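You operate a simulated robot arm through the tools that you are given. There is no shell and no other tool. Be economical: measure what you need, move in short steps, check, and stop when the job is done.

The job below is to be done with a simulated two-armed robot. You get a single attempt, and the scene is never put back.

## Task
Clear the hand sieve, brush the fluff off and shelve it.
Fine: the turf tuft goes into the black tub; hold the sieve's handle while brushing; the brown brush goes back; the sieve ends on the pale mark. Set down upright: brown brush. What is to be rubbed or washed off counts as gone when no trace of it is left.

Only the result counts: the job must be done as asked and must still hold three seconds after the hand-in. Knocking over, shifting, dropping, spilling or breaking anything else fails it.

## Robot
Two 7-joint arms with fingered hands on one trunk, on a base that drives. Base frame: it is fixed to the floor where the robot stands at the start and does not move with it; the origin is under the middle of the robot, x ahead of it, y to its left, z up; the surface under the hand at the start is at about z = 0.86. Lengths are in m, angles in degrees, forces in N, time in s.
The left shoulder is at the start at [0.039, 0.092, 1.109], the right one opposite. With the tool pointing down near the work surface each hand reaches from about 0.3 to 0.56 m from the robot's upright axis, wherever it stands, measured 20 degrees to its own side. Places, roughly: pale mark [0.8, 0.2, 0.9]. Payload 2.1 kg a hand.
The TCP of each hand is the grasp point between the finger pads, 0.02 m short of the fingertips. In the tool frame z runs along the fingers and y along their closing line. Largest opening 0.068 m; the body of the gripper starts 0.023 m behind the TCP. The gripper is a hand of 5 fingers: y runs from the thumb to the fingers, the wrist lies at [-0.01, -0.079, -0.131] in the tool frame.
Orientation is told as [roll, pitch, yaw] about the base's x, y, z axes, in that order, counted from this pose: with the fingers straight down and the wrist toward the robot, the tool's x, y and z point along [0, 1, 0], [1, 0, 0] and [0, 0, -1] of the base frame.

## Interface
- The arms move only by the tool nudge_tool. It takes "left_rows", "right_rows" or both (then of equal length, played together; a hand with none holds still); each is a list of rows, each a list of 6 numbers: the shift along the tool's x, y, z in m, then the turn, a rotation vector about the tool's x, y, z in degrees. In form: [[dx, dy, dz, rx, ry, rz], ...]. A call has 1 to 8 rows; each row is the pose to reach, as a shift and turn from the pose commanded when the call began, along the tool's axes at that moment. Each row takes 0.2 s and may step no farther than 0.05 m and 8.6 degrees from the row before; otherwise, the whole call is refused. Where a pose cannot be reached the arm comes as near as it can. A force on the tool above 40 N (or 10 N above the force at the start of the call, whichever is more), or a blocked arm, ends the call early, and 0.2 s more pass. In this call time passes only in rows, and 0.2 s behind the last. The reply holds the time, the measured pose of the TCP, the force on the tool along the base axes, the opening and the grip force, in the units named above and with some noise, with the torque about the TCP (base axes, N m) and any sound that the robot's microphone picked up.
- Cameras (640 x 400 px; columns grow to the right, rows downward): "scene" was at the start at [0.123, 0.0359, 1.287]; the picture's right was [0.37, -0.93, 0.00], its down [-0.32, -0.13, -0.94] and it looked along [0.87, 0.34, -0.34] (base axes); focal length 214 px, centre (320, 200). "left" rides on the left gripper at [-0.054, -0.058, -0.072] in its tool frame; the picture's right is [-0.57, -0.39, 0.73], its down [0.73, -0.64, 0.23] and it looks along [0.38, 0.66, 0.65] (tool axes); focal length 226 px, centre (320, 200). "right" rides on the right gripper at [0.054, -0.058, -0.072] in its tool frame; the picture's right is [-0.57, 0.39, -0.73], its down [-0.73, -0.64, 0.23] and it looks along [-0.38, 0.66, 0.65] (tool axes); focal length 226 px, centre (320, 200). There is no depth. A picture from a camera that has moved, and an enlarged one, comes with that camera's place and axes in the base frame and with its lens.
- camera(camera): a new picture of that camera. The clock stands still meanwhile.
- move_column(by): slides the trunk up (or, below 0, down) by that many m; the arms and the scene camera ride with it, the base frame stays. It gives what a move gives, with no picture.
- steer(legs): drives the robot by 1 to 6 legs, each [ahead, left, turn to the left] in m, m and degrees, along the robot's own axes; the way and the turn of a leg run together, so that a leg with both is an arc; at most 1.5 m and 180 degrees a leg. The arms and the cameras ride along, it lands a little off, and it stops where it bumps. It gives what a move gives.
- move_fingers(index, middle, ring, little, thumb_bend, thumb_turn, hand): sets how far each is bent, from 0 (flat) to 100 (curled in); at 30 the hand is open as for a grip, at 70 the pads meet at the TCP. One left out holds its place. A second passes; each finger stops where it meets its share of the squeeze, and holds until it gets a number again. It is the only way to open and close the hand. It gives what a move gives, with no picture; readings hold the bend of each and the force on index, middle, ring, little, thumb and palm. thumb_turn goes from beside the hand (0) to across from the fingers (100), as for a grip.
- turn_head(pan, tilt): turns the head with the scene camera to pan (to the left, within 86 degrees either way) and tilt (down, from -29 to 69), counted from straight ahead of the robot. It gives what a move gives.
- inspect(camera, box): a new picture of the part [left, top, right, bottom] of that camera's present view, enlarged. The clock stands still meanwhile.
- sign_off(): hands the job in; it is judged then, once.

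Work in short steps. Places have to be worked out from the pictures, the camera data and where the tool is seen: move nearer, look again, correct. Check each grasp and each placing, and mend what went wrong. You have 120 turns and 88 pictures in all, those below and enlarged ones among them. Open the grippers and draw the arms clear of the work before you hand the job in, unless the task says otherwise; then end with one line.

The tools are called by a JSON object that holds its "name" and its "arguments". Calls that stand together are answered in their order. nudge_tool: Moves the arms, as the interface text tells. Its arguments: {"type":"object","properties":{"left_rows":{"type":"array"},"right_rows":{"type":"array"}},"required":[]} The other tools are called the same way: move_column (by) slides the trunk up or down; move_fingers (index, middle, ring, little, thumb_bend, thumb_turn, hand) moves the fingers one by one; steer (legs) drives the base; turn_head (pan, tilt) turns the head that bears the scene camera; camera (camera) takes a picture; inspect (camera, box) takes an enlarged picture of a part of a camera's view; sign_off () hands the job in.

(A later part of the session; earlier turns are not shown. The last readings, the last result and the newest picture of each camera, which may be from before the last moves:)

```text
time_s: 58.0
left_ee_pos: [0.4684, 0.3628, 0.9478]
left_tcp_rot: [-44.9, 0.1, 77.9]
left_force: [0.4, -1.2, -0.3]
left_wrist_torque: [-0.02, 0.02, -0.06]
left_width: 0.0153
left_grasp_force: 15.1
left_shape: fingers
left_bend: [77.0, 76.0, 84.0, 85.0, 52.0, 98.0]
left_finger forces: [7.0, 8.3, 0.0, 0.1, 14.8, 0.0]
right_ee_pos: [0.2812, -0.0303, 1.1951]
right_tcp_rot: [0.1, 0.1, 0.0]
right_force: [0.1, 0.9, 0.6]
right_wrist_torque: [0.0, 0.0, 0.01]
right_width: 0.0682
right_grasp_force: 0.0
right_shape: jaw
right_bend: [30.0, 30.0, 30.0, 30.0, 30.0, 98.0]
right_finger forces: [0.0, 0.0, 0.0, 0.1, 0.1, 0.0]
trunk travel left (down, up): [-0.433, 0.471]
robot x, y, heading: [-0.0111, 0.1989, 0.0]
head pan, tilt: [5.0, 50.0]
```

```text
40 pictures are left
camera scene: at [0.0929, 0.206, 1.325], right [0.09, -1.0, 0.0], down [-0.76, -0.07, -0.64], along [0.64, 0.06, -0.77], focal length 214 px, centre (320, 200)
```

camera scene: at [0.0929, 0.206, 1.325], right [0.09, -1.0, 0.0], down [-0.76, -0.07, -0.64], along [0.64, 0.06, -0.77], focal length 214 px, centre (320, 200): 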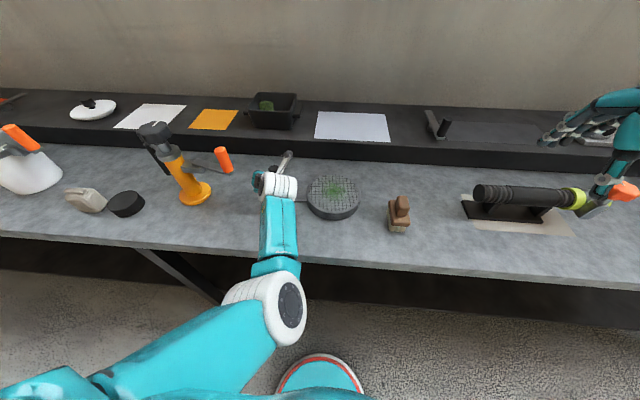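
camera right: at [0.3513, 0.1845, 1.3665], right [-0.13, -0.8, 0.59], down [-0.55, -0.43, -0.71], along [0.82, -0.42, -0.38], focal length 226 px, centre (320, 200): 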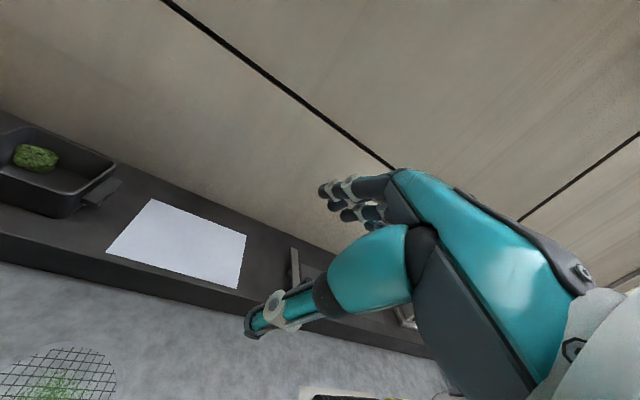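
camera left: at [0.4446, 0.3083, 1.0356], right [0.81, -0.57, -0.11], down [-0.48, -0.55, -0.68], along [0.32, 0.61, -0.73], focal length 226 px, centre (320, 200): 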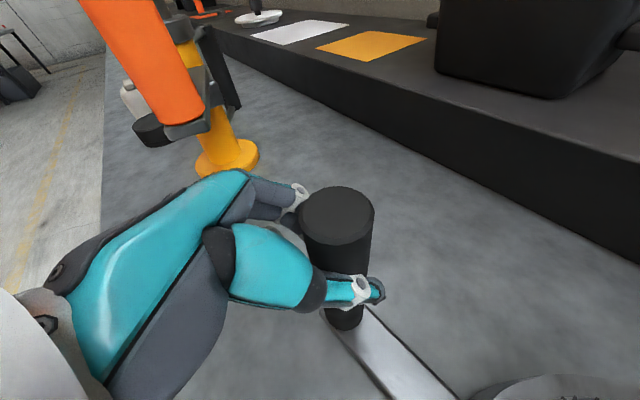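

The handle is held (15 N). Now I bring the right hand above the brush near [0.43,0.042] and look.

{"name": "nudge_tool", "arguments": {"right_rows": [[0.015, 0.03, 0.02, 0, 0, 0], [0.03, 0.06, 0.045, 0, 0, 0], [0.045, 0.09, 0.07, 0, 0, 0], [0.06, 0.12, 0.095, 0, 0, 0], [0.072, 0.149, 0.116, 0, 0, 0]]}}

{"name": "camera", "arguments": {"camera": "right"}}

```text
time_s: 59.2
left_ee_pos: [0.4691, 0.3637, 0.9469]
left_tcp_rot: [-44.8, 0.1, 77.9]
left_force: [-0.6, 0.3, 0.3]
left_wrist_torque: [0.02, 0.01, -0.09]
left_width: 0.0151
left_grasp_force: 14.9
left_shape: fingers
left_bend: [77.0, 76.0, 84.0, 85.0, 52.0, 98.0]
left_finger forces: [7.0, 8.4, 0.0, 0.0, 14.7, 0.0]
right_ee_pos: [0.4291, 0.0425, 1.0785]
right_tcp_rot: [0.0, 0.0, 0.0]
right_force: [0.3, -0.4, -0.2]
right_wrist_torque: [0.01, -0.01, -0.02]
right_width: 0.068
right_grasp_force: 0.0
right_shape: jaw
right_bend: [30.0, 30.0, 30.0, 30.0, 30.0, 98.0]
right_finger forces: [0.0, 0.1, 0.0, 0.1, 0.0, 0.0]
trunk travel left (down, up): [-0.433, 0.471]
robot x, y, heading: [-0.0109, 0.1961, 0.4]
head pan, tilt: [5.0, 50.0]
```

```text
39 pictures are left
camera right: at [0.3715, 0.097, 1.1506], right [0.39, -0.57, 0.73], down [-0.64, -0.73, -0.23], along [0.66, -0.38, -0.65], focal length 226 px, centre (320, 200)
```

right: 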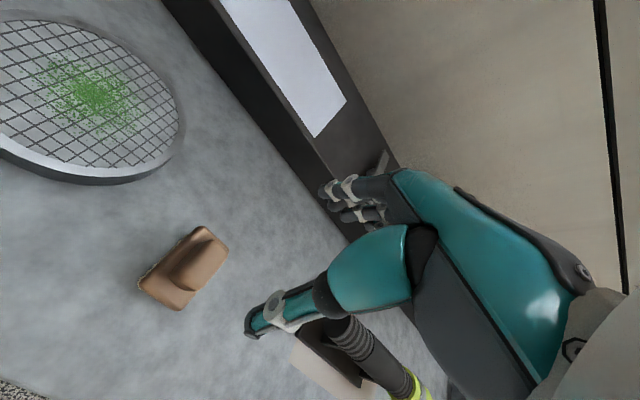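

Brush lies with its long axis along x (x 0.393–0.467, y 0.018–0.056), knob likewise; so I yaw the right hand 90° to pinch the knob across, wrist to the right.

{"name": "nudge_tool", "arguments": {"right_rows": [[0, 0, 0, 0, 0, -8.2], [0, 0, 0, 0, 0, -16.4], [0, 0, 0, 0, 0, -24.6], [0, 0, 0, 0, 0, -32.8], [0, 0, 0, 0, 0, -41], [0, 0, 0, 0, 0, -49.2]]}}

{"name": "nudge_tool", "arguments": {"right_rows": [[0, 0, 0, 0, 0, -8.2], [0, 0, 0, 0, 0, -16.4], [0, 0, 0, 0, 0, -24.6], [0, 0, 0, 0, 0, -32.8], [0, 0, 0, 0, 0, -40.8]]}}

{"name": "camera", "arguments": {"camera": "right"}}

```text
time_s: 60.6
left_ee_pos: [0.4682, 0.3617, 0.9467]
left_tcp_rot: [-44.9, 0.1, 77.8]
left_force: [-1.0, -0.5, 0.7]
left_wrist_torque: [0.0, 0.0, -0.06]
left_width: 0.0152
left_grasp_force: 14.9
left_shape: fingers
left_bend: [77.0, 76.0, 84.0, 85.0, 52.0, 98.0]
left_finger forces: [7.1, 8.3, 0.1, 0.1, 14.9, 0.1]
right_ee_pos: [0.378, 0.0592, 1.0774]
right_tcp_rot: [-1.7, -0.6, 39.7]
right_force: [-0.1, 0.7, 0.7]
right_wrist_torque: [0.0, 0.01, 0.03]
right_width: 0.0676
right_grasp_force: 0.0
right_shape: jaw
right_bend: [30.0, 30.0, 30.0, 30.0, 30.0, 98.0]
right_finger forces: [0.0, 0.0, 0.1, 0.0, 0.1, 0.0]
right hand out of reach, approached as far as the arm can: row 4, 5, 6
trunk travel left (down, up): [-0.433, 0.471]
robot x, y, heading: [-0.0177, 0.1963, 0.1]
head pan, tilt: [5.0, 50.0]
```

```text
time_s: 61.9
left_ee_pos: [0.4691, 0.3647, 0.9465]
left_tcp_rot: [-44.9, 0.2, 77.9]
left_force: [-0.9, 0.7, -0.9]
left_wrist_torque: [0.01, -0.02, -0.04]
left_width: 0.0154
left_grasp_force: 15.1
left_shape: fingers
left_bend: [77.0, 76.0, 84.0, 85.0, 52.0, 98.0]
left_finger forces: [7.3, 8.7, 0.0, 0.1, 15.0, 0.0]
right_ee_pos: [0.2675, 0.1747, 1.1285]
right_tcp_rot: [-2.1, 1.6, 73.2]
right_force: [0.1, 0.6, -0.6]
right_wrist_torque: [0.0, 0.0, -0.04]
right_width: 0.0682
right_grasp_force: 0.2
right_shape: jaw
right_bend: [30.0, 30.0, 30.0, 30.0, 30.0, 98.0]
right_finger forces: [0.1, 0.1, 0.0, 0.1, 0.0, 0.0]
right hand out of reach, approached as far as the arm can: row 1, 2, 3, 4, 5
trunk travel left (down, up): [-0.433, 0.471]
robot x, y, heading: [-0.0125, 0.1964, 0.0]
head pan, tilt: [5.0, 50.0]
```

```text
38 pictures are left
camera right: at [0.1961, 0.1364, 1.2011], right [0.63, 0.24, 0.74], down [0.52, -0.83, -0.18], along [0.57, 0.5, -0.65], focal length 226 px, centre (320, 200)
```

right: 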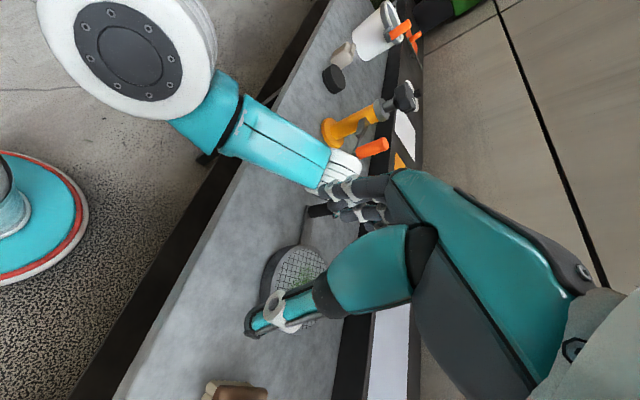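

A 90° outward yaw is out of reach; with yaw 0 I can grip the knob lengthwise (about 4.5 cm). I return to yaw 0 above the brush.

{"name": "nudge_tool", "arguments": {"right_rows": [[-0.024, -0.0106, 0.005, 0, 0, 8.5], [-0.049, -0.021, 0.01, 0, 0, 17], [-0.073, -0.032, 0.015, 0, 0, 25.5], [-0.0975, -0.0425, 0.02, 0, 0, 34], [-0.122, -0.053, 0.027, 0, 0, 42.5], [-0.146, -0.064, 0.035, 0, 0, 51], [-0.17, -0.074, 0.042, 0, 0, 59.5], [-0.195, -0.085, 0.05, 0, 0, 68]]}}

{"name": "nudge_tool", "arguments": {"right_rows": [[0, 0, 0, 0, 0, 5.2]]}}

{"name": "camera", "arguments": {"camera": "right"}}

```text
time_s: 63.6
left_ee_pos: [0.4681, 0.3637, 0.9478]
left_tcp_rot: [-45.0, 0.1, 77.9]
left_force: [0.6, -0.6, 0.8]
left_wrist_torque: [0.08, -0.03, -0.07]
left_width: 0.015
left_grasp_force: 15.6
left_shape: fingers
left_bend: [77.0, 76.0, 84.0, 85.0, 52.0, 98.0]
left_finger forces: [7.3, 8.4, 0.1, 0.0, 15.7, 0.1]
right_ee_pos: [0.4321, 0.027, 1.0894]
right_tcp_rot: [-2.2, -1.5, 5.0]
right_force: [0.5, 0.1, 0.6]
right_wrist_torque: [-0.04, 0.05, -0.01]
right_width: 0.0683
right_grasp_force: 0.1
right_shape: jaw
right_bend: [30.0, 30.0, 30.0, 30.0, 30.0, 98.0]
right_finger forces: [0.1, 0.0, 0.0, 0.0, 0.0, 0.0]
trunk travel left (down, up): [-0.433, 0.471]
robot x, y, heading: [-0.0113, 0.1976, 0.0]
head pan, tilt: [5.0, 50.0]
```

```text
time_s: 64.0
left_ee_pos: [0.4678, 0.3633, 0.9475]
left_tcp_rot: [-44.9, 0.1, 77.9]
left_force: [-0.5, -0.1, -0.3]
left_wrist_torque: [0.05, -0.03, -0.01]
left_width: 0.015
left_grasp_force: 15.9
left_shape: fingers
left_bend: [77.0, 76.0, 84.0, 85.0, 52.0, 98.0]
left_finger forces: [7.5, 8.5, 0.1, 0.0, 15.6, 0.1]
right_ee_pos: [0.4303, 0.0286, 1.0889]
right_tcp_rot: [-2.1, -1.6, 0.0]
right_force: [-0.3, -1.2, 0.3]
right_wrist_torque: [0.04, 0.0, 0.04]
right_width: 0.0679
right_grasp_force: 0.1
right_shape: jaw
right_bend: [30.0, 30.0, 30.0, 30.0, 30.0, 98.0]
right_finger forces: [0.0, 0.0, 0.0, 0.0, 0.0, 0.0]
trunk travel left (down, up): [-0.433, 0.471]
robot x, y, heading: [-0.0135, 0.1938, 0.0]
head pan, tilt: [5.0, 50.0]
```

```text
37 pictures are left
camera right: at [0.3704, 0.0858, 1.1581], right [0.37, -0.54, 0.76], down [-0.64, -0.74, -0.22], along [0.68, -0.4, -0.61], focal length 226 px, centre (320, 200)
```

right: 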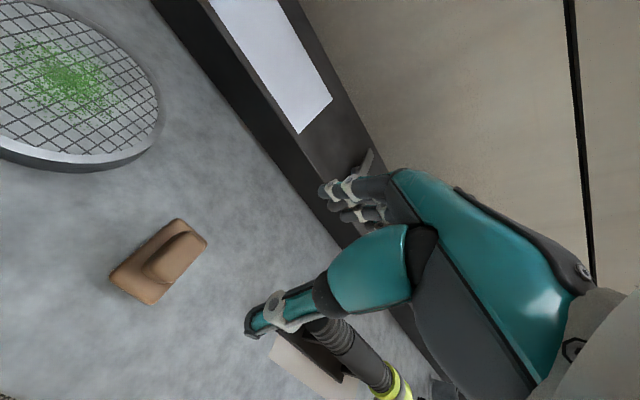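

I level the hand and descend above the knob ([0.428,0.038]) stopping just short for a check.

{"name": "nudge_tool", "arguments": {"right_rows": [[0.0095, -0.002, 0.03, 1.6, 2.1, 0], [0.0095, -0.002, 0.07, 1.6, 2.1, 0], [0.0095, -0.002, 0.1, 1.6, 2.1, 0], [0.0095, -0.002, 0.125, 1.6, 2.1, 0]]}}

{"name": "camera", "arguments": {"camera": "right"}}

```text
time_s: 65.0
left_ee_pos: [0.469, 0.3634, 0.9474]
left_tcp_rot: [-44.9, 0.1, 77.9]
left_force: [-0.2, 0.3, 0.8]
left_wrist_torque: [0.06, 0.0, 0.01]
left_width: 0.0151
left_grasp_force: 15.4
left_shape: fingers
left_bend: [78.0, 76.0, 84.0, 85.0, 52.0, 98.0]
left_finger forces: [7.5, 8.6, 0.0, 0.1, 15.6, 0.0]
right_ee_pos: [0.4306, 0.0335, 0.9633]
right_tcp_rot: [0.0, 0.0, -0.1]
right_force: [0.0, -0.4, 0.8]
right_wrist_torque: [-0.04, -0.01, 0.0]
right_width: 0.0681
right_grasp_force: 0.0
right_shape: jaw
right_bend: [30.0, 30.0, 30.0, 30.0, 30.0, 98.0]
right_finger forces: [0.1, 0.0, 0.1, 0.0, 0.1, 0.0]
trunk travel left (down, up): [-0.433, 0.471]
robot x, y, heading: [-0.0095, 0.1955, 0.0]
head pan, tilt: [5.0, 50.0]
```

```text
36 pictures are left
camera right: at [0.3737, 0.088, 1.0349], right [0.39, -0.57, 0.73], down [-0.64, -0.73, -0.23], along [0.66, -0.38, -0.65], focal length 226 px, centre (320, 200)
```

right: 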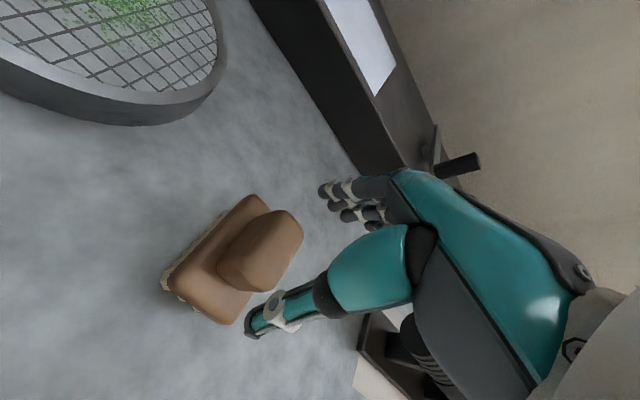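

Centred. I descend 3.3 cm and close the right hand gently on the knob.

{"name": "nudge_tool", "arguments": {"right_rows": [[0.002, 0, 0.015, 0, 0, 0], [0.002, 0, 0.026, 0, 0, 0], [0.002, 0, 0.033, 0, 0, 0]]}}

{"name": "move_fingers", "arguments": {"hand": "right", "index": 65, "middle": 65, "ring": 65, "little": 65, "thumb_bend": 65}}

{"name": "camera", "arguments": {"camera": "right"}}

```text
time_s: 65.8
left_ee_pos: [0.4689, 0.3638, 0.9459]
left_tcp_rot: [-44.9, 0.1, 77.8]
left_force: [0.2, 0.8, -0.6]
left_wrist_torque: [0.06, -0.01, -0.04]
left_width: 0.015
left_grasp_force: 16.0
left_shape: fingers
left_bend: [78.0, 76.0, 84.0, 85.0, 52.0, 98.0]
left_finger forces: [7.4, 8.6, 0.1, 0.0, 15.6, 0.0]
right_ee_pos: [0.4324, 0.0359, 0.9307]
right_tcp_rot: [0.0, 0.2, 0.0]
right_force: [-0.9, -1.2, 0.8]
right_wrist_torque: [-0.02, 0.04, 0.0]
right_width: 0.0679
right_grasp_force: 0.1
right_shape: jaw
right_bend: [30.0, 30.0, 30.0, 30.0, 30.0, 98.0]
right_finger forces: [0.0, 0.0, 0.0, 0.1, 0.2, 0.0]
trunk travel left (down, up): [-0.433, 0.471]
robot x, y, heading: [-0.0063, 0.1988, 0.0]
head pan, tilt: [5.0, 50.0]
```

```text
time_s: 66.8
left_ee_pos: [0.4687, 0.3631, 0.946]
left_tcp_rot: [-44.9, 0.1, 77.9]
left_force: [0.5, -0.5, -1.1]
left_wrist_torque: [0.05, -0.01, -0.01]
left_width: 0.0152
left_grasp_force: 15.5
left_shape: fingers
left_bend: [78.0, 76.0, 84.0, 85.0, 52.0, 98.0]
left_finger forces: [7.2, 8.5, 0.0, 0.0, 15.8, 0.1]
right_ee_pos: [0.4328, 0.0358, 0.9297]
right_tcp_rot: [0.0, 0.0, -0.1]
right_force: [1.0, 0.3, 2.5]
right_wrist_torque: [-0.01, -0.23, -0.01]
right_width: 0.0369
right_grasp_force: 16.2
right_shape: fingers
right_bend: [45.0, 52.0, 65.0, 65.0, 50.0, 96.0]
right_finger forces: [10.4, 6.5, 0.0, 0.0, 15.6, 0.0]
trunk travel left (down, up): [-0.433, 0.471]
robot x, y, heading: [-0.0129, 0.199, 0.0]
head pan, tilt: [5.0, 50.0]
```

```text
35 pictures are left
camera right: at [0.3744, 0.0904, 1.0029], right [0.39, -0.57, 0.73], down [-0.64, -0.73, -0.23], along [0.66, -0.38, -0.65], focal length 226 px, centre (320, 200)
```

right: 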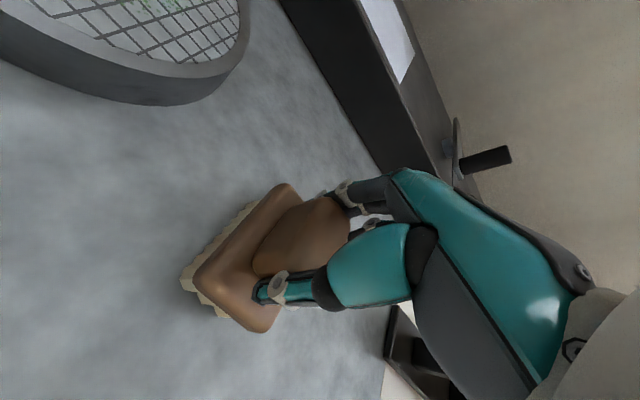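

Knob gripped (16 N). I lift 9 cm and check how the brush hangs.

{"name": "nudge_tool", "arguments": {"right_rows": [[0, 0, -0.02, 0, 0, 0], [0, 0, -0.05, 0, 0, 0], [0, 0, -0.09, 0, 0, 0]]}}

{"name": "camera", "arguments": {"camera": "right"}}

{"name": "inspect", "arguments": {"camera": "scene", "box": [240, 120, 480, 280]}}

```text
time_s: 67.7
left_ee_pos: [0.469, 0.3629, 0.9474]
left_tcp_rot: [-45.0, 0.1, 77.9]
left_force: [-0.4, 0.6, 0.3]
left_wrist_torque: [0.07, 0.0, -0.03]
left_width: 0.0148
left_grasp_force: 15.9
left_shape: fingers
left_bend: [78.0, 76.0, 84.0, 85.0, 52.0, 98.0]
left_finger forces: [7.4, 8.8, 0.1, 0.0, 15.6, 0.0]
right_ee_pos: [0.4326, 0.0353, 1.0207]
right_tcp_rot: [0.0, 0.1, 0.0]
right_force: [0.3, 0.5, -1.1]
right_wrist_torque: [0.0, -0.01, -0.03]
right_width: 0.0369
right_grasp_force: 15.6
right_shape: fingers
right_bend: [47.0, 53.0, 65.0, 65.0, 50.0, 96.0]
right_finger forces: [10.1, 5.5, 0.0, 0.1, 15.7, 0.0]
trunk travel left (down, up): [-0.433, 0.471]
robot x, y, heading: [-0.0099, 0.194, 0.1]
head pan, tilt: [5.0, 50.0]
```

```text
34 pictures are left
camera right: at [0.3745, 0.0898, 1.0938], right [0.39, -0.57, 0.73], down [-0.64, -0.73, -0.23], along [0.66, -0.38, -0.65], focal length 226 px, centre (320, 200)
```

right: 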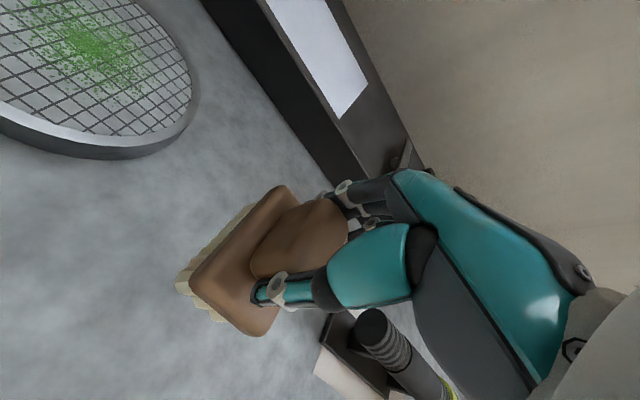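

```text
2.50 times, centred on (360, 200) of scene
camera zoom: at [0.0931, 0.2062, 1.325], right [0.09, -1.0, 0.0], down [-0.76, -0.07, -0.64], along [0.64, 0.06, -0.77], focal length 536 px, centre (220, 200)
```

zoom: 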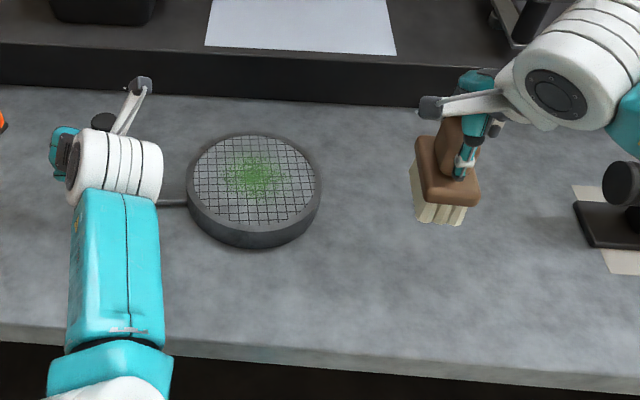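

Brush hangs straight; bristle tips are about 7 cm below TCP. Fluff covers x 0.443–0.535, y 0.163–0.249. I move over its right part and lower to just above the mesh.

{"name": "nudge_tool", "arguments": {"right_rows": [[0.045, 0.015, 0, 0, 0, 0], [0.09, 0.03, 0, 0, 0, 0], [0.13, 0.043, 0.01, 0, 0, 0], [0.14, 0.043, 0.035, 0, 0, 0], [0.14, 0.043, 0.045, 0, 0, 0]]}}

{"name": "inspect", "arguments": {"camera": "scene", "box": [240, 120, 440, 240]}}

```text
time_s: 68.8
left_ee_pos: [0.4696, 0.3646, 0.9467]
left_tcp_rot: [-45.0, 0.2, 77.9]
left_force: [-0.8, -0.1, -0.8]
left_wrist_torque: [0.07, -0.01, -0.04]
left_width: 0.0155
left_grasp_force: 15.7
left_shape: fingers
left_bend: [78.0, 76.0, 84.0, 85.0, 52.0, 98.0]
left_finger forces: [7.4, 8.6, 0.1, 0.0, 15.8, 0.0]
right_ee_pos: [0.4762, 0.1772, 0.9755]
right_tcp_rot: [0.0, 0.0, -0.1]
right_force: [-1.0, 0.1, -1.5]
right_wrist_torque: [0.01, -0.02, 0.05]
right_width: 0.0368
right_grasp_force: 15.5
right_shape: fingers
right_bend: [47.0, 54.0, 65.0, 65.0, 50.0, 96.0]
right_finger forces: [10.2, 5.4, 0.0, 0.1, 15.4, 0.0]
trunk travel left (down, up): [-0.433, 0.471]
robot x, y, heading: [-0.0087, 0.1971, -0.2]
head pan, tilt: [5.0, 50.0]
```

```text
3.20 times, centred on (340, 180) of scene
camera zoom: at [0.0932, 0.2062, 1.325], right [0.09, -1.0, 0.0], down [-0.76, -0.07, -0.64], along [0.64, 0.06, -0.77], focal length 686 px, centre (256, 264)
```

zoom: 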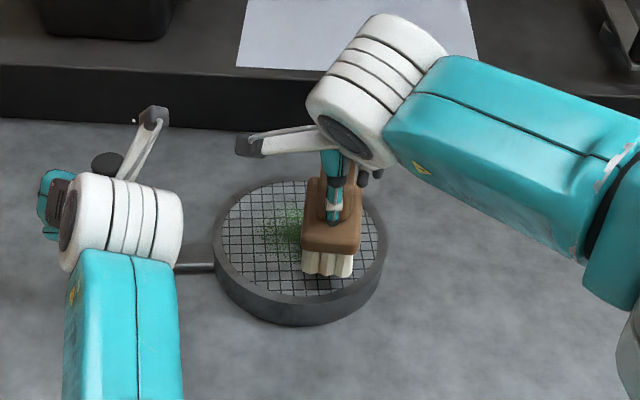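

Brush is just over the mesh. I lower in small steps to feel contact.

{"name": "nudge_tool", "arguments": {"right_rows": [[0, 0, 0.004, 0, 0, 0], [0, 0, 0.008, 0, 0, 0]]}}

```text
time_s: 69.5
left_ee_pos: [0.4683, 0.3639, 0.9459]
left_tcp_rot: [-44.9, 0.1, 77.9]
left_force: [-0.3, 0.5, 0.5]
left_wrist_torque: [0.05, 0.0, -0.02]
left_width: 0.0153
left_grasp_force: 15.3
left_shape: fingers
left_bend: [78.0, 76.0, 84.0, 85.0, 52.0, 98.0]
left_finger forces: [7.4, 8.4, 0.0, 0.0, 15.8, 0.0]
right_ee_pos: [0.4752, 0.1762, 0.9683]
right_tcp_rot: [0.0, 0.1, -0.2]
right_force: [-0.5, 0.3, -1.2]
right_wrist_torque: [0.01, -0.01, 0.01]
right_width: 0.0365
right_grasp_force: 15.3
right_shape: fingers
right_bend: [47.0, 54.0, 65.0, 65.0, 50.0, 96.0]
right_finger forces: [10.0, 5.3, 0.0, 0.0, 15.3, 0.0]
trunk travel left (down, up): [-0.433, 0.471]
robot x, y, heading: [-0.0086, 0.1982, 0.1]
head pan, tilt: [5.0, 50.0]
```

{"name": "nudge_tool", "arguments": {"right_rows": [[0, 0, 0.004, 0, 0, 0], [0, 0, 0.007, 0, 0, 0]]}}

```text
time_s: 70.0
left_ee_pos: [0.467, 0.3632, 0.9464]
left_tcp_rot: [-44.9, 0.2, 78.0]
left_force: [-0.3, -1.1, -1.2]
left_wrist_torque: [0.01, 0.01, -0.03]
left_width: 0.0155
left_grasp_force: 15.6
left_shape: fingers
left_bend: [78.0, 76.0, 84.0, 85.0, 52.0, 98.0]
left_finger forces: [7.4, 8.1, 0.1, 0.0, 15.6, 0.1]
right_ee_pos: [0.476, 0.1754, 0.9619]
right_tcp_rot: [0.1, 0.0, -0.1]
right_force: [-1.9, 0.5, 5.8]
right_wrist_torque: [-0.01, -0.18, 0.02]
right_width: 0.0363
right_grasp_force: 15.7
right_shape: fingers
right_bend: [47.0, 54.0, 65.0, 65.0, 50.0, 96.0]
right_finger forces: [9.4, 5.7, 0.0, 0.0, 16.6, 0.0]
trunk travel left (down, up): [-0.433, 0.471]
robot x, y, heading: [-0.0119, 0.1964, -0.0]
head pan, tilt: [5.0, 50.0]
```

Contact with about 6 N. I brush: strokes to the left and back, then with a shift ahead.

{"name": "nudge_tool", "arguments": {"right_rows": [[0.02, 0, 0, 0, 0, 0], [0.042, 0, 0, 0, 0, 0], [0.042, 0.012, 0, 0, 0, 0], [0.042, 0.026, 0, 0, 0, 0], [0.02, 0.026, 0, 0, 0, 0], [0.0, 0.026, 0, 0, 0, 0], [0.0, 0.01, 0, 0, 0, 0], [0.0, 0.0, 0, 0, 0, 0]]}}

{"name": "inspect", "arguments": {"camera": "scene", "box": [240, 120, 440, 240]}}

```text
time_s: 71.8
left_ee_pos: [0.4677, 0.3641, 0.9469]
left_tcp_rot: [-44.9, 0.0, 77.9]
left_force: [-0.3, 0.9, 0.5]
left_wrist_torque: [0.06, -0.04, 0.01]
left_width: 0.0157
left_grasp_force: 15.8
left_shape: fingers
left_bend: [78.0, 77.0, 84.0, 85.0, 51.0, 98.0]
left_finger forces: [6.7, 9.0, 0.0, 0.0, 15.0, 0.0]
right_ee_pos: [0.4753, 0.176, 0.9616]
right_tcp_rot: [-0.1, 0.1, -0.2]
right_force: [0.0, 0.4, 0.1]
right_wrist_torque: [-0.01, -0.05, -0.03]
right_width: 0.0365
right_grasp_force: 15.4
right_shape: fingers
right_bend: [47.0, 53.0, 65.0, 65.0, 53.0, 96.0]
right_finger forces: [10.2, 5.5, 0.0, 0.0, 15.6, 0.0]
right hand out of reach, approached as far as the arm can: row 3, 4, 5, 6
trunk travel left (down, up): [-0.433, 0.471]
robot x, y, heading: [-0.0105, 0.1949, 0.1]
head pan, tilt: [5.0, 50.0]
```

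```text
3.20 times, centred on (340, 180) of scene
camera zoom: at [0.0932, 0.2063, 1.3248], right [0.09, -1.0, 0.0], down [-0.76, -0.07, -0.64], along [0.64, 0.06, -0.77], focal length 686 px, centre (256, 264)
```

zoom: 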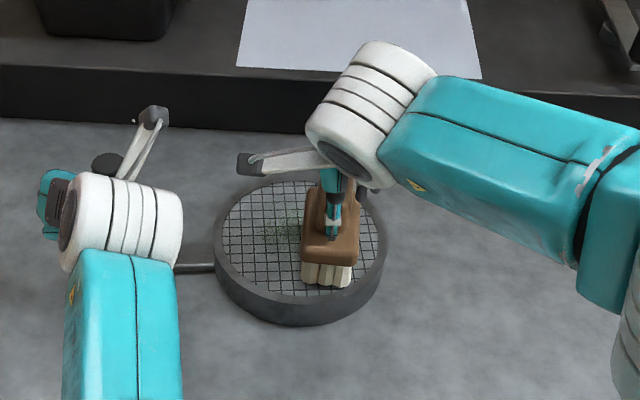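

The fluff is fading. Contact eased, so I press 4 mm lower and repeat more strokes.

{"name": "nudge_tool", "arguments": {"right_rows": [[0, 0, 0.004, 0, 0, 0], [0.022, 0.005, 0.004, 0, 0, 0], [0.045, 0.008, 0.004, 0, 0, 0], [0.045, -0.01, 0.004, 0, 0, 0], [0.02, -0.01, 0.004, 0, 0, 0], [0.0, 0.0, 0.004, 0, 0, 0], [0.0, 0.02, 0.004, 0, 0, 0], [0.025, 0.015, 0.004, 0, 0, 0]]}}

{"name": "nudge_tool", "arguments": {"right_rows": [[0.02, 0, 0, 0, 0, 0], [0.02, -0.02, 0, 0, 0, 0], [0, -0.03, 0, 0, 0, 0], [-0.025, -0.03, 0, 0, 0, 0], [-0.03, -0.01, 0, 0, 0, 0], [-0.01, 0.005, 0, 0, 0, 0], [0.02, 0.0, 0, 0, 0, 0], [-0.02, 0, 0, 0, 0, 0]]}}

{"name": "nudge_tool", "arguments": {"right_rows": [[0, 0, -0.02, 0, 0, 0], [-0.04, 0, -0.04, 0, 0, 0], [-0.085, -0.01, -0.04, 0, 0, 0]]}}

{"name": "inspect", "arguments": {"camera": "scene", "box": [260, 130, 420, 230]}}

```text
time_s: 73.8
left_ee_pos: [0.4675, 0.3637, 0.9459]
left_tcp_rot: [-44.6, 0.1, 77.9]
left_force: [-0.3, 3.4, -1.2]
left_wrist_torque: [0.12, 0.0, 0.02]
left_width: 0.0151
left_grasp_force: 15.5
left_shape: fingers
left_bend: [78.0, 77.0, 84.0, 85.0, 51.0, 99.0]
left_finger forces: [7.1, 9.9, 0.0, 0.0, 14.5, 0.0]
right_ee_pos: [0.484, 0.1961, 0.9561]
right_tcp_rot: [-0.1, -0.5, -0.1]
right_force: [-1.1, -3.5, 17.4]
right_wrist_torque: [-0.04, -0.36, -0.08]
right_width: 0.0373
right_grasp_force: 20.8
right_shape: fingers
right_bend: [46.0, 52.0, 65.0, 65.0, 55.0, 96.0]
right_finger forces: [12.6, 8.6, 0.0, 0.0, 19.2, 0.0]
right hand out of reach, approached as far as the arm can: row 3, 8
trunk travel left (down, up): [-0.433, 0.471]
robot x, y, heading: [-0.0094, 0.1947, 0.3]
head pan, tilt: [5.0, 50.0]
stopped in row 8 (right hand): the force on the tool passed its limit at 41 N (the readings are from after the stop); the commanded pose is now the measured one
```

```text
time_s: 75.4
left_ee_pos: [0.4665, 0.3642, 0.9449]
left_tcp_rot: [-44.6, 0.1, 78.1]
left_force: [1.2, 3.0, 0.2]
left_wrist_torque: [0.14, -0.06, 0.02]
left_width: 0.0155
left_grasp_force: 15.3
left_shape: fingers
left_bend: [78.0, 77.0, 84.0, 85.0, 51.0, 99.0]
left_finger forces: [7.2, 9.2, 0.0, 0.0, 14.3, 0.0]
right_ee_pos: [0.4836, 0.1971, 0.9529]
right_tcp_rot: [-0.3, -0.9, -0.5]
right_force: [-4.1, -2.6, 20.2]
right_wrist_torque: [-0.14, -0.48, -0.12]
right_width: 0.0372
right_grasp_force: 27.1
right_shape: fingers
right_bend: [46.0, 51.0, 65.0, 65.0, 55.0, 95.0]
right_finger forces: [12.6, 19.7, 0.0, 0.1, 22.4, 0.0]
right hand out of reach, approached as far as the arm can: row 1, 7
trunk travel left (down, up): [-0.433, 0.471]
robot x, y, heading: [-0.0107, 0.1988, 0.0]
head pan, tilt: [5.0, 50.0]
stopped in row 7 (right hand): the force on the tool passed its limit at 46 N (the readings are from after the stop); the commanded pose is now the measured one
```

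```text
time_s: 76.2
left_ee_pos: [0.4682, 0.3635, 0.9445]
left_tcp_rot: [-44.6, 0.1, 77.9]
left_force: [-0.5, -0.6, 0.2]
left_wrist_torque: [0.08, -0.03, 0.0]
left_width: 0.0154
left_grasp_force: 14.5
left_shape: fingers
left_bend: [78.0, 77.0, 84.0, 85.0, 51.0, 99.0]
left_finger forces: [6.5, 8.0, 0.0, 0.0, 15.6, 0.1]
right_ee_pos: [0.4715, 0.1118, 0.9932]
right_tcp_rot: [-0.2, -0.7, -0.4]
right_force: [0.3, -0.4, -1.6]
right_wrist_torque: [-0.02, -0.03, 0.01]
right_width: 0.0368
right_grasp_force: 16.8
right_shape: fingers
right_bend: [47.0, 54.0, 65.0, 65.0, 54.0, 95.0]
right_finger forces: [11.8, 5.0, 0.0, 0.0, 17.3, 0.1]
trunk travel left (down, up): [-0.433, 0.471]
robot x, y, heading: [-0.0092, 0.195, 0.2]
head pan, tilt: [5.0, 50.0]
```

```text
4.00 times, centred on (340, 180) of scene
camera zoom: at [0.0931, 0.2057, 1.3249], right [0.09, -1.0, 0.0], down [-0.76, -0.07, -0.64], along [0.64, 0.06, -0.77], focal length 858 px, centre (240, 280)
```

zoom: 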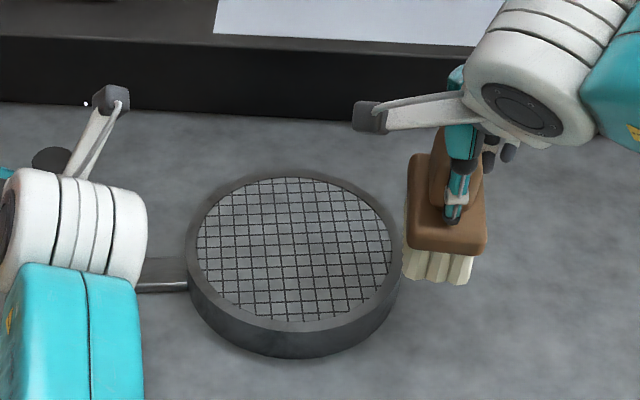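

The mesh looks clean; I zoom in to be sure no trace is left.

{"name": "inspect", "arguments": {"camera": "scene", "box": [304, 168, 364, 213]}}

{"name": "camera", "arguments": {"camera": "right"}}

```text
8.89 times, centred on (334, 190) of scene
camera zoom: at [0.0931, 0.2057, 1.3249], right [0.09, -1.0, 0.0], down [-0.76, -0.07, -0.64], along [0.64, 0.06, -0.77], focal length 1906 px, centre (196, 284)
```

zoom: 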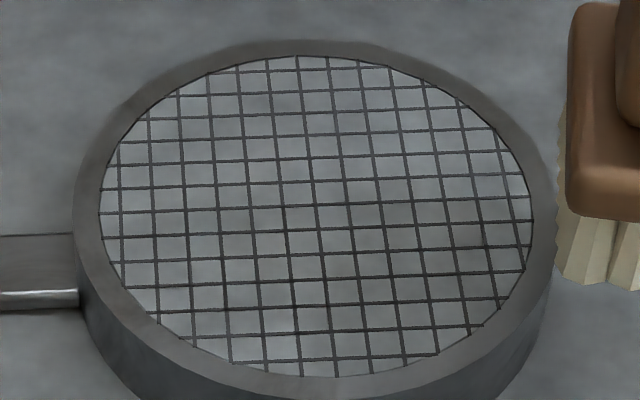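

```text
28 pictures are left
camera right: at [0.413, 0.1663, 1.0644], right [0.38, -0.57, 0.73], down [-0.64, -0.73, -0.23], along [0.67, -0.38, -0.64], focal length 226 px, centre (320, 200)
```

right: 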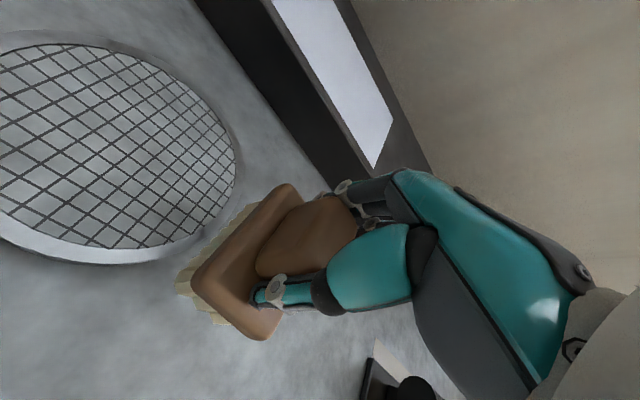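

Clean. I carry the brush back to its place [0.4325,0.036] and lower to just above the bench.

{"name": "nudge_tool", "arguments": {"right_rows": [[-0.03, -0.015, 0, 0.3, 0.1, -0.2], [-0.06, -0.03, 0, 0.7, 0.2, -0.4], [-0.0758, -0.039, 0.01, 0.7, 0.2, -0.4], [-0.0758, -0.039, 0.04, 0.7, 0.2, -0.4], [-0.0758, -0.039, 0.058, 0.7, 0.2, -0.4]]}}

{"name": "nudge_tool", "arguments": {"right_rows": [[0, 0, 0.004, 0, 0, 0], [0, 0, 0.008, 0, 0, 0]]}}

```text
time_s: 77.4
left_ee_pos: [0.4682, 0.3638, 0.944]
left_tcp_rot: [-44.7, 0.2, 77.9]
left_force: [0.4, 0.1, -0.3]
left_wrist_torque: [0.08, -0.02, 0.02]
left_width: 0.0151
left_grasp_force: 14.5
left_shape: fingers
left_bend: [78.0, 77.0, 84.0, 85.0, 51.0, 99.0]
left_finger forces: [6.3, 8.0, 0.0, 0.1, 14.3, 0.0]
right_ee_pos: [0.4323, 0.0359, 0.9354]
right_tcp_rot: [-0.1, 0.1, 0.1]
right_force: [-0.5, 0.2, -0.8]
right_wrist_torque: [0.0, -0.03, -0.02]
right_width: 0.0374
right_grasp_force: 17.2
right_shape: fingers
right_bend: [47.0, 55.0, 65.0, 65.0, 53.0, 95.0]
right_finger forces: [11.6, 4.8, 0.0, 0.0, 16.9, 0.0]
trunk travel left (down, up): [-0.433, 0.471]
robot x, y, heading: [-0.0088, 0.197, 0.0]
head pan, tilt: [5.0, 50.0]
```

```text
time_s: 78.0
left_ee_pos: [0.4679, 0.3636, 0.9449]
left_tcp_rot: [-44.6, 0.1, 78.0]
left_force: [0.0, 0.2, 0.8]
left_wrist_torque: [0.09, 0.04, 0.02]
left_width: 0.0151
left_grasp_force: 14.5
left_shape: fingers
left_bend: [78.0, 77.0, 84.0, 85.0, 51.0, 99.0]
left_finger forces: [6.4, 8.2, 0.1, 0.1, 14.3, 0.0]
right_ee_pos: [0.4331, 0.0376, 0.9264]
right_tcp_rot: [-0.1, 0.1, 0.2]
right_force: [-1.3, 0.8, 3.9]
right_wrist_torque: [-0.06, -0.08, -0.01]
right_width: 0.037
right_grasp_force: 17.7
right_shape: fingers
right_bend: [47.0, 55.0, 65.0, 65.0, 53.0, 95.0]
right_finger forces: [11.5, 5.4, 0.0, 0.0, 18.0, 0.0]
trunk travel left (down, up): [-0.433, 0.471]
robot x, y, heading: [-0.011, 0.1934, 0.0]
head pan, tilt: [5.0, 50.0]
```

Contact felt (4 N). I press 2 mm more, open the right hand and raise it.

{"name": "nudge_tool", "arguments": {"right_rows": [[0, 0, 0.002, 0, 0, 0]]}}

{"name": "move_fingers", "arguments": {"hand": "right", "index": 30, "middle": 30, "ring": 30, "little": 30, "thumb_bend": 30}}

{"name": "nudge_tool", "arguments": {"right_rows": [[0, 0, -0.02, 0, 0, 0], [0, 0, -0.06, 0, 0, 0], [0, 0, -0.1, 0, 0, 0], [0, 0, -0.14, 0, 0, 0]]}}

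{"name": "camera", "arguments": {"camera": "right"}}

```text
time_s: 78.4
left_ee_pos: [0.4664, 0.3631, 0.9463]
left_tcp_rot: [-44.6, 0.1, 78.0]
left_force: [0.6, -0.4, 0.3]
left_wrist_torque: [0.09, -0.02, 0.01]
left_width: 0.015
left_grasp_force: 14.8
left_shape: fingers
left_bend: [78.0, 77.0, 84.0, 85.0, 51.0, 99.0]
left_finger forces: [6.3, 8.2, 0.0, 0.0, 14.5, 0.0]
right_ee_pos: [0.4329, 0.0386, 0.9263]
right_tcp_rot: [-0.1, 0.0, 0.1]
right_force: [-3.3, -0.7, 16.0]
right_wrist_torque: [-0.06, -0.36, 0.04]
right_width: 0.0369
right_grasp_force: 21.8
right_shape: fingers
right_bend: [47.0, 54.0, 65.0, 65.0, 53.0, 95.0]
right_finger forces: [11.3, 11.1, 0.0, 0.0, 20.9, 0.1]
trunk travel left (down, up): [-0.433, 0.471]
robot x, y, heading: [-0.0121, 0.2007, 0.3]
head pan, tilt: [5.0, 50.0]
```

```text
time_s: 79.4
left_ee_pos: [0.4671, 0.3638, 0.9451]
left_tcp_rot: [-44.5, 0.2, 78.0]
left_force: [0.3, -0.1, 0.2]
left_wrist_torque: [0.13, -0.02, -0.03]
left_width: 0.0147
left_grasp_force: 14.1
left_shape: fingers
left_bend: [78.0, 77.0, 84.0, 85.0, 51.0, 99.0]
left_finger forces: [6.3, 8.0, 0.1, 0.0, 14.2, 0.0]
right_ee_pos: [0.4343, 0.0363, 0.9246]
right_tcp_rot: [-0.2, 0.1, 0.0]
right_force: [0.4, -0.3, -0.1]
right_wrist_torque: [0.03, -0.01, 0.02]
right_width: 0.0625
right_grasp_force: 0.2
right_shape: fingers
right_bend: [30.0, 30.0, 30.0, 30.0, 30.0, 98.0]
right_finger forces: [0.0, 0.0, 0.0, 0.0, 0.3, 0.0]
trunk travel left (down, up): [-0.433, 0.471]
robot x, y, heading: [-0.0087, 0.1979, -0.1]
head pan, tilt: [5.0, 50.0]
```

```text
time_s: 80.4
left_ee_pos: [0.468, 0.3645, 0.9462]
left_tcp_rot: [-44.6, 0.2, 78.0]
left_force: [-0.8, -0.2, -1.1]
left_wrist_torque: [0.12, -0.02, 0.01]
left_width: 0.0145
left_grasp_force: 14.9
left_shape: fingers
left_bend: [78.0, 77.0, 84.0, 85.0, 51.0, 99.0]
left_finger forces: [6.5, 8.3, 0.0, 0.1, 14.2, 0.1]
right_ee_pos: [0.4346, 0.0385, 1.0662]
right_tcp_rot: [0.0, 0.1, 0.2]
right_force: [0.4, 0.0, -0.2]
right_wrist_torque: [-0.04, -0.01, 0.01]
right_width: 0.0622
right_grasp_force: 0.1
right_shape: fingers
right_bend: [30.0, 30.0, 30.0, 30.0, 30.0, 98.0]
right_finger forces: [0.1, 0.0, 0.1, 0.1, 0.0, 0.0]
trunk travel left (down, up): [-0.433, 0.471]
robot x, y, heading: [-0.0071, 0.1965, -0.1]
head pan, tilt: [5.0, 50.0]
```

```text
27 pictures are left
camera right: at [0.3765, 0.0924, 1.138], right [0.39, -0.56, 0.73], down [-0.64, -0.73, -0.23], along [0.66, -0.38, -0.65], focal length 226 px, centre (320, 200)
```

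right: 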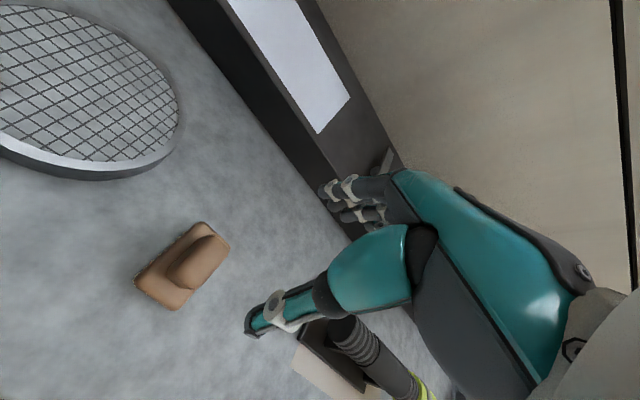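

Brush is upright back in place. I retract the right hand up and back, firm up the left grip, and lift the sieve a little to see how it hangs.

{"name": "move_fingers", "arguments": {"hand": "left", "index": 100, "middle": 100, "ring": 100, "little": 100, "thumb_bend": 100}}

{"name": "nudge_tool", "arguments": {"left_rows": [[-0.007, 0, -0.007, 0, 0, 0], [-0.014, 0, -0.014, 0, 0, 0], [-0.025, 0, -0.025, 0, 0, 0], [-0.035, 0, -0.035, 0, 0, 0]], "right_rows": [[0, -0.02, -0.03, 0, 0, 0], [-0.02, -0.05, -0.06, 0, 0, 0], [-0.04, -0.09, -0.08, 0, 0, 0], [-0.06, -0.13, -0.1, 0, 0, 0]]}}

{"name": "camera", "arguments": {"camera": "scene"}}

{"name": "camera", "arguments": {"camera": "left"}}

```text
time_s: 81.4
left_ee_pos: [0.4671, 0.3642, 0.9456]
left_tcp_rot: [-44.6, 0.1, 78.2]
left_force: [0.0, 0.3, 1.3]
left_wrist_torque: [-0.04, -0.01, -0.09]
left_width: 0.0175
left_grasp_force: 15.7
left_shape: fingers
left_bend: [82.0, 80.0, 100.0, 100.0, 45.0, 99.0]
left_finger forces: [7.9, 7.9, 0.0, 0.0, 16.1, 0.0]
right_ee_pos: [0.4356, 0.0379, 1.0657]
right_tcp_rot: [-0.1, 0.1, 0.1]
right_force: [-0.2, -0.1, -0.1]
right_wrist_torque: [0.0, -0.01, -0.02]
right_width: 0.0624
right_grasp_force: 0.0
right_shape: fingers
right_bend: [30.0, 30.0, 30.0, 30.0, 30.0, 98.0]
right_finger forces: [0.1, 0.1, 0.0, 0.1, 0.0, 0.0]
trunk travel left (down, up): [-0.433, 0.471]
robot x, y, heading: [-0.0077, 0.1955, 0.1]
head pan, tilt: [5.0, 50.0]
```

```text
time_s: 82.4
left_ee_pos: [0.4674, 0.3633, 0.9937]
left_tcp_rot: [-44.7, 0.1, 78.1]
left_force: [-0.4, -0.4, -1.9]
left_wrist_torque: [0.21, 0.03, 0.0]
left_width: 0.0199
left_grasp_force: 19.4
left_shape: fingers
left_bend: [83.0, 83.0, 100.0, 100.0, 43.0, 100.0]
left_finger forces: [6.8, 13.1, 0.1, 0.1, 19.0, 0.1]
right_ee_pos: [0.3061, -0.0234, 1.166]
right_tcp_rot: [-0.1, 0.1, 0.2]
right_force: [1.1, 0.2, -0.5]
right_wrist_torque: [-0.02, -0.01, 0.01]
right_width: 0.0625
right_grasp_force: 0.0
right_shape: fingers
right_bend: [30.0, 30.0, 30.0, 30.0, 30.0, 98.0]
right_finger forces: [0.0, 0.0, 0.0, 0.0, 0.0, 0.0]
trunk travel left (down, up): [-0.433, 0.471]
robot x, y, heading: [-0.0087, 0.1965, -0.0]
head pan, tilt: [5.0, 50.0]
```

```text
26 pictures are left
camera scene: at [0.0929, 0.2058, 1.325], right [0.09, -1.0, 0.0], down [-0.76, -0.07, -0.64], along [0.64, 0.06, -0.77], focal length 214 px, centre (320, 200)
```

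scene: 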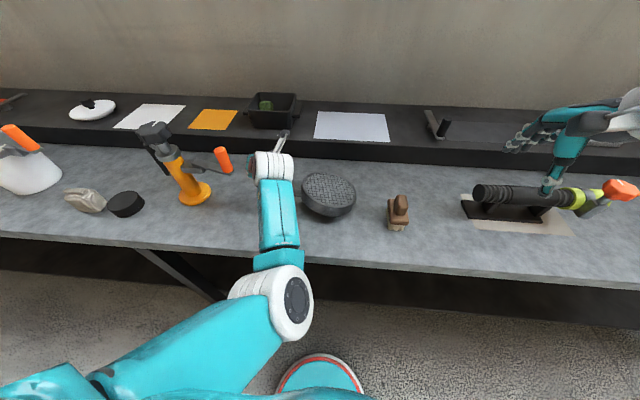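

```text
25 pictures are left
camera left: at [0.4449, 0.309, 1.0829], right [0.81, -0.57, -0.12], down [-0.49, -0.55, -0.68], along [0.32, 0.61, -0.73], focal length 226 px, centre (320, 200)
```

left: 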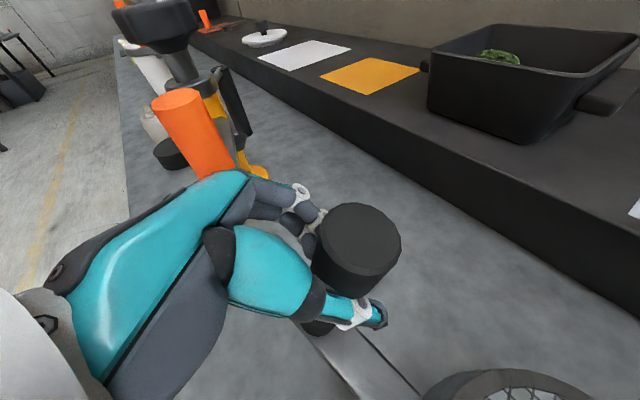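

The sieve weighs little (~2 N) and hangs nearly level. I lift another 7 cm, then drive ahead and to the right toward the mark (centre ≈ [0.80,0.145]).

{"name": "nudge_tool", "arguments": {"left_rows": [[-0.014, 0, -0.014, 0, 0, 0], [-0.028, 0, -0.028, 0, 0, 0], [-0.042, 0, -0.042, 0, 0, 0], [-0.052, 0, -0.052, 0, 0, 0]]}}

{"name": "steer", "arguments": {"legs": [[0.12, 0, 0], [0.06, -0.12, 0]]}}

{"name": "camera", "arguments": {"camera": "scene"}}

{"name": "camera", "arguments": {"camera": "left"}}

```text
time_s: 83.4
left_ee_pos: [0.4692, 0.3628, 1.0666]
left_tcp_rot: [-44.6, 0.0, 78.0]
left_force: [0.2, 0.3, -2.1]
left_wrist_torque: [0.3, -0.02, 0.04]
left_width: 0.0203
left_grasp_force: 19.7
left_shape: fingers
left_bend: [83.0, 85.0, 100.0, 100.0, 41.0, 100.0]
left_finger forces: [7.5, 13.9, 0.1, 0.1, 19.2, 0.1]
right_ee_pos: [0.3066, -0.0219, 1.1657]
right_tcp_rot: [-0.1, 0.0, 0.1]
right_force: [0.2, -0.1, 0.1]
right_wrist_torque: [-0.02, 0.02, -0.01]
right_width: 0.0626
right_grasp_force: 0.0
right_shape: fingers
right_bend: [30.0, 30.0, 30.0, 30.0, 30.0, 98.0]
right_finger forces: [0.0, 0.0, 0.0, 0.1, 0.0, 0.0]
trunk travel left (down, up): [-0.433, 0.471]
robot x, y, heading: [-0.012, 0.1932, -0.2]
head pan, tilt: [5.0, 50.0]
```

```text
time_s: 85.5
left_ee_pos: [0.6494, 0.2404, 1.0673]
left_tcp_rot: [-44.6, 0.1, 77.9]
left_force: [-1.3, -0.8, -1.9]
left_wrist_torque: [0.24, 0.02, -0.11]
left_width: 0.0207
left_grasp_force: 20.5
left_shape: fingers
left_bend: [83.0, 85.0, 100.0, 100.0, 40.0, 100.0]
left_finger forces: [5.0, 15.7, 0.0, 0.1, 19.8, 0.1]
right_ee_pos: [0.4882, -0.1443, 1.1666]
right_tcp_rot: [0.0, 0.1, 0.0]
right_force: [-0.5, -0.3, 0.7]
right_wrist_torque: [0.01, 0.01, 0.0]
right_width: 0.0624
right_grasp_force: 0.0
right_shape: fingers
right_bend: [30.0, 30.0, 30.0, 30.0, 30.0, 98.0]
right_finger forces: [0.0, 0.0, 0.0, 0.0, 0.1, 0.0]
trunk travel left (down, up): [-0.433, 0.471]
robot x, y, heading: [0.1705, 0.0733, -0.3]
head pan, tilt: [5.0, 50.0]
```

```text
24 pictures are left
camera scene: at [0.2736, 0.0839, 1.325], right [0.09, -1.0, 0.0], down [-0.76, -0.07, -0.64], along [0.64, 0.06, -0.77], focal length 214 px, centre (320, 200)
```

scene: 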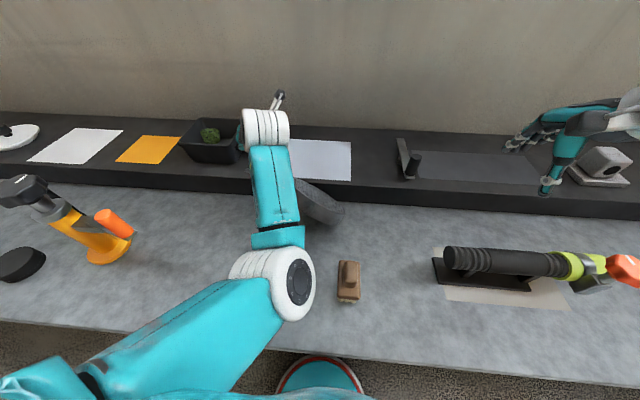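

```text
23 pictures are left
camera left: at [0.6261, 0.1857, 1.1554], right [0.81, -0.57, -0.12], down [-0.49, -0.55, -0.68], along [0.32, 0.61, -0.73], focal length 226 px, centre (320, 200)
```

left: 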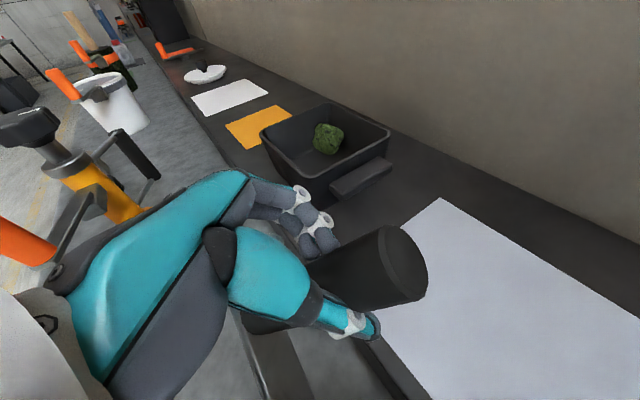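

The sieve has pivoted in the grip (handle top leaning forward). If I rotate the hand about the closing line it levels again, which also gives reach. First a closer look at the tilt.

{"name": "inspect", "arguments": {"camera": "scene", "box": [225, 90, 385, 240]}}

```text
2.67 times, centred on (305, 165) of scene
camera zoom: at [0.2736, 0.0839, 1.325], right [0.09, -1.0, 0.0], down [-0.76, -0.07, -0.64], along [0.64, 0.06, -0.77], focal length 572 px, centre (360, 293)
```

zoom: 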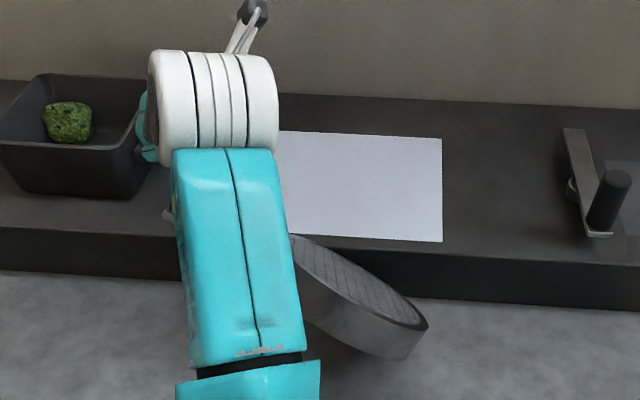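

The drum leans about 45° forward-right. I rotate the hand slowly back by that amount to level the sieve while still above the bench.

{"name": "nudge_tool", "arguments": {"left_rows": [[0, 0, 0, 1.85, -4.99, -1.85], [0, 0, 0, 3.7, -9.97, -3.7], [0, 0, 0, 5.54, -14.96, -5.54], [0, 0, 0, 7.39, -19.94, -7.39], [0, 0, 0, 9.24, -24.93, -9.24], [0, 0, 0, 11.09, -29.91, -11.09], [0, 0, 0, 12.93, -34.9, -12.93], [0, 0, 0, 14.78, -39.88, -14.78]]}}

{"name": "inspect", "arguments": {"camera": "scene", "box": [225, 90, 385, 240]}}

{"name": "camera", "arguments": {"camera": "left"}}

```text
time_s: 87.3
left_ee_pos: [0.6496, 0.242, 1.0658]
left_tcp_rot: [-86.2, 19.4, 70.7]
left_force: [0.2, -0.1, -2.5]
left_wrist_torque: [0.26, -0.05, -0.03]
left_width: 0.0202
left_grasp_force: 17.3
left_shape: fingers
left_bend: [84.0, 82.0, 100.0, 100.0, 40.0, 100.0]
left_finger forces: [4.2, 12.5, 0.0, 0.0, 17.6, 0.1]
right_ee_pos: [0.4869, -0.1446, 1.1664]
right_tcp_rot: [-0.1, 0.1, 0.0]
right_force: [0.1, 0.3, -0.3]
right_wrist_torque: [-0.02, 0.02, -0.04]
right_width: 0.0622
right_grasp_force: 0.1
right_shape: fingers
right_bend: [30.0, 30.0, 30.0, 30.0, 30.0, 98.0]
right_finger forces: [0.1, 0.0, 0.0, 0.1, 0.1, 0.0]
trunk travel left (down, up): [-0.433, 0.471]
robot x, y, heading: [0.1691, 0.0768, -0.0]
head pan, tilt: [5.0, 50.0]
```

```text
2.67 times, centred on (305, 165) of scene
camera zoom: at [0.2735, 0.0843, 1.325], right [0.09, -1.0, 0.0], down [-0.76, -0.07, -0.64], along [0.64, 0.06, -0.77], focal length 572 px, centre (360, 293)
```

zoom: 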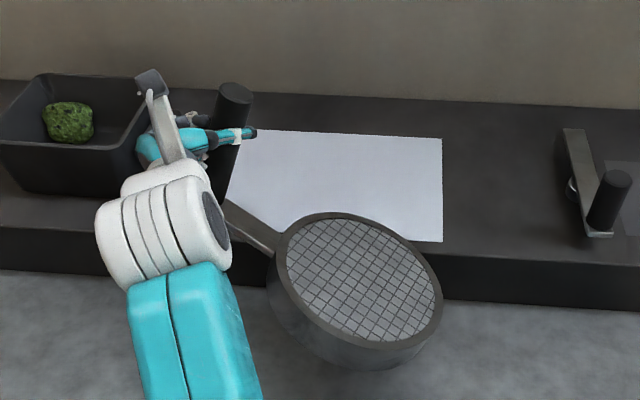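

```text
20 pictures are left
camera left: at [0.5736, 0.2303, 1.141], right [0.66, -0.43, 0.62], down [-0.11, -0.86, -0.49], along [0.75, 0.26, -0.61], focal length 226 px, centre (320, 200)
```

left: 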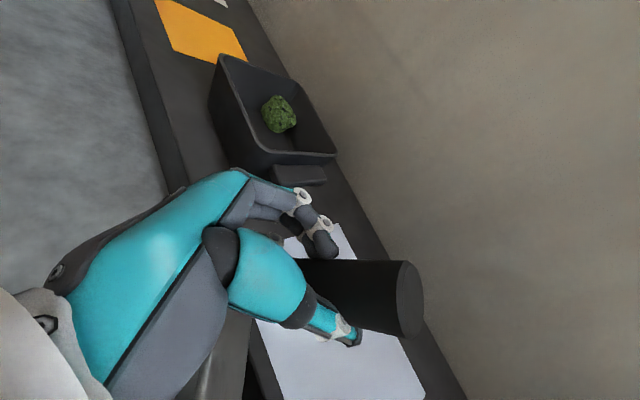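

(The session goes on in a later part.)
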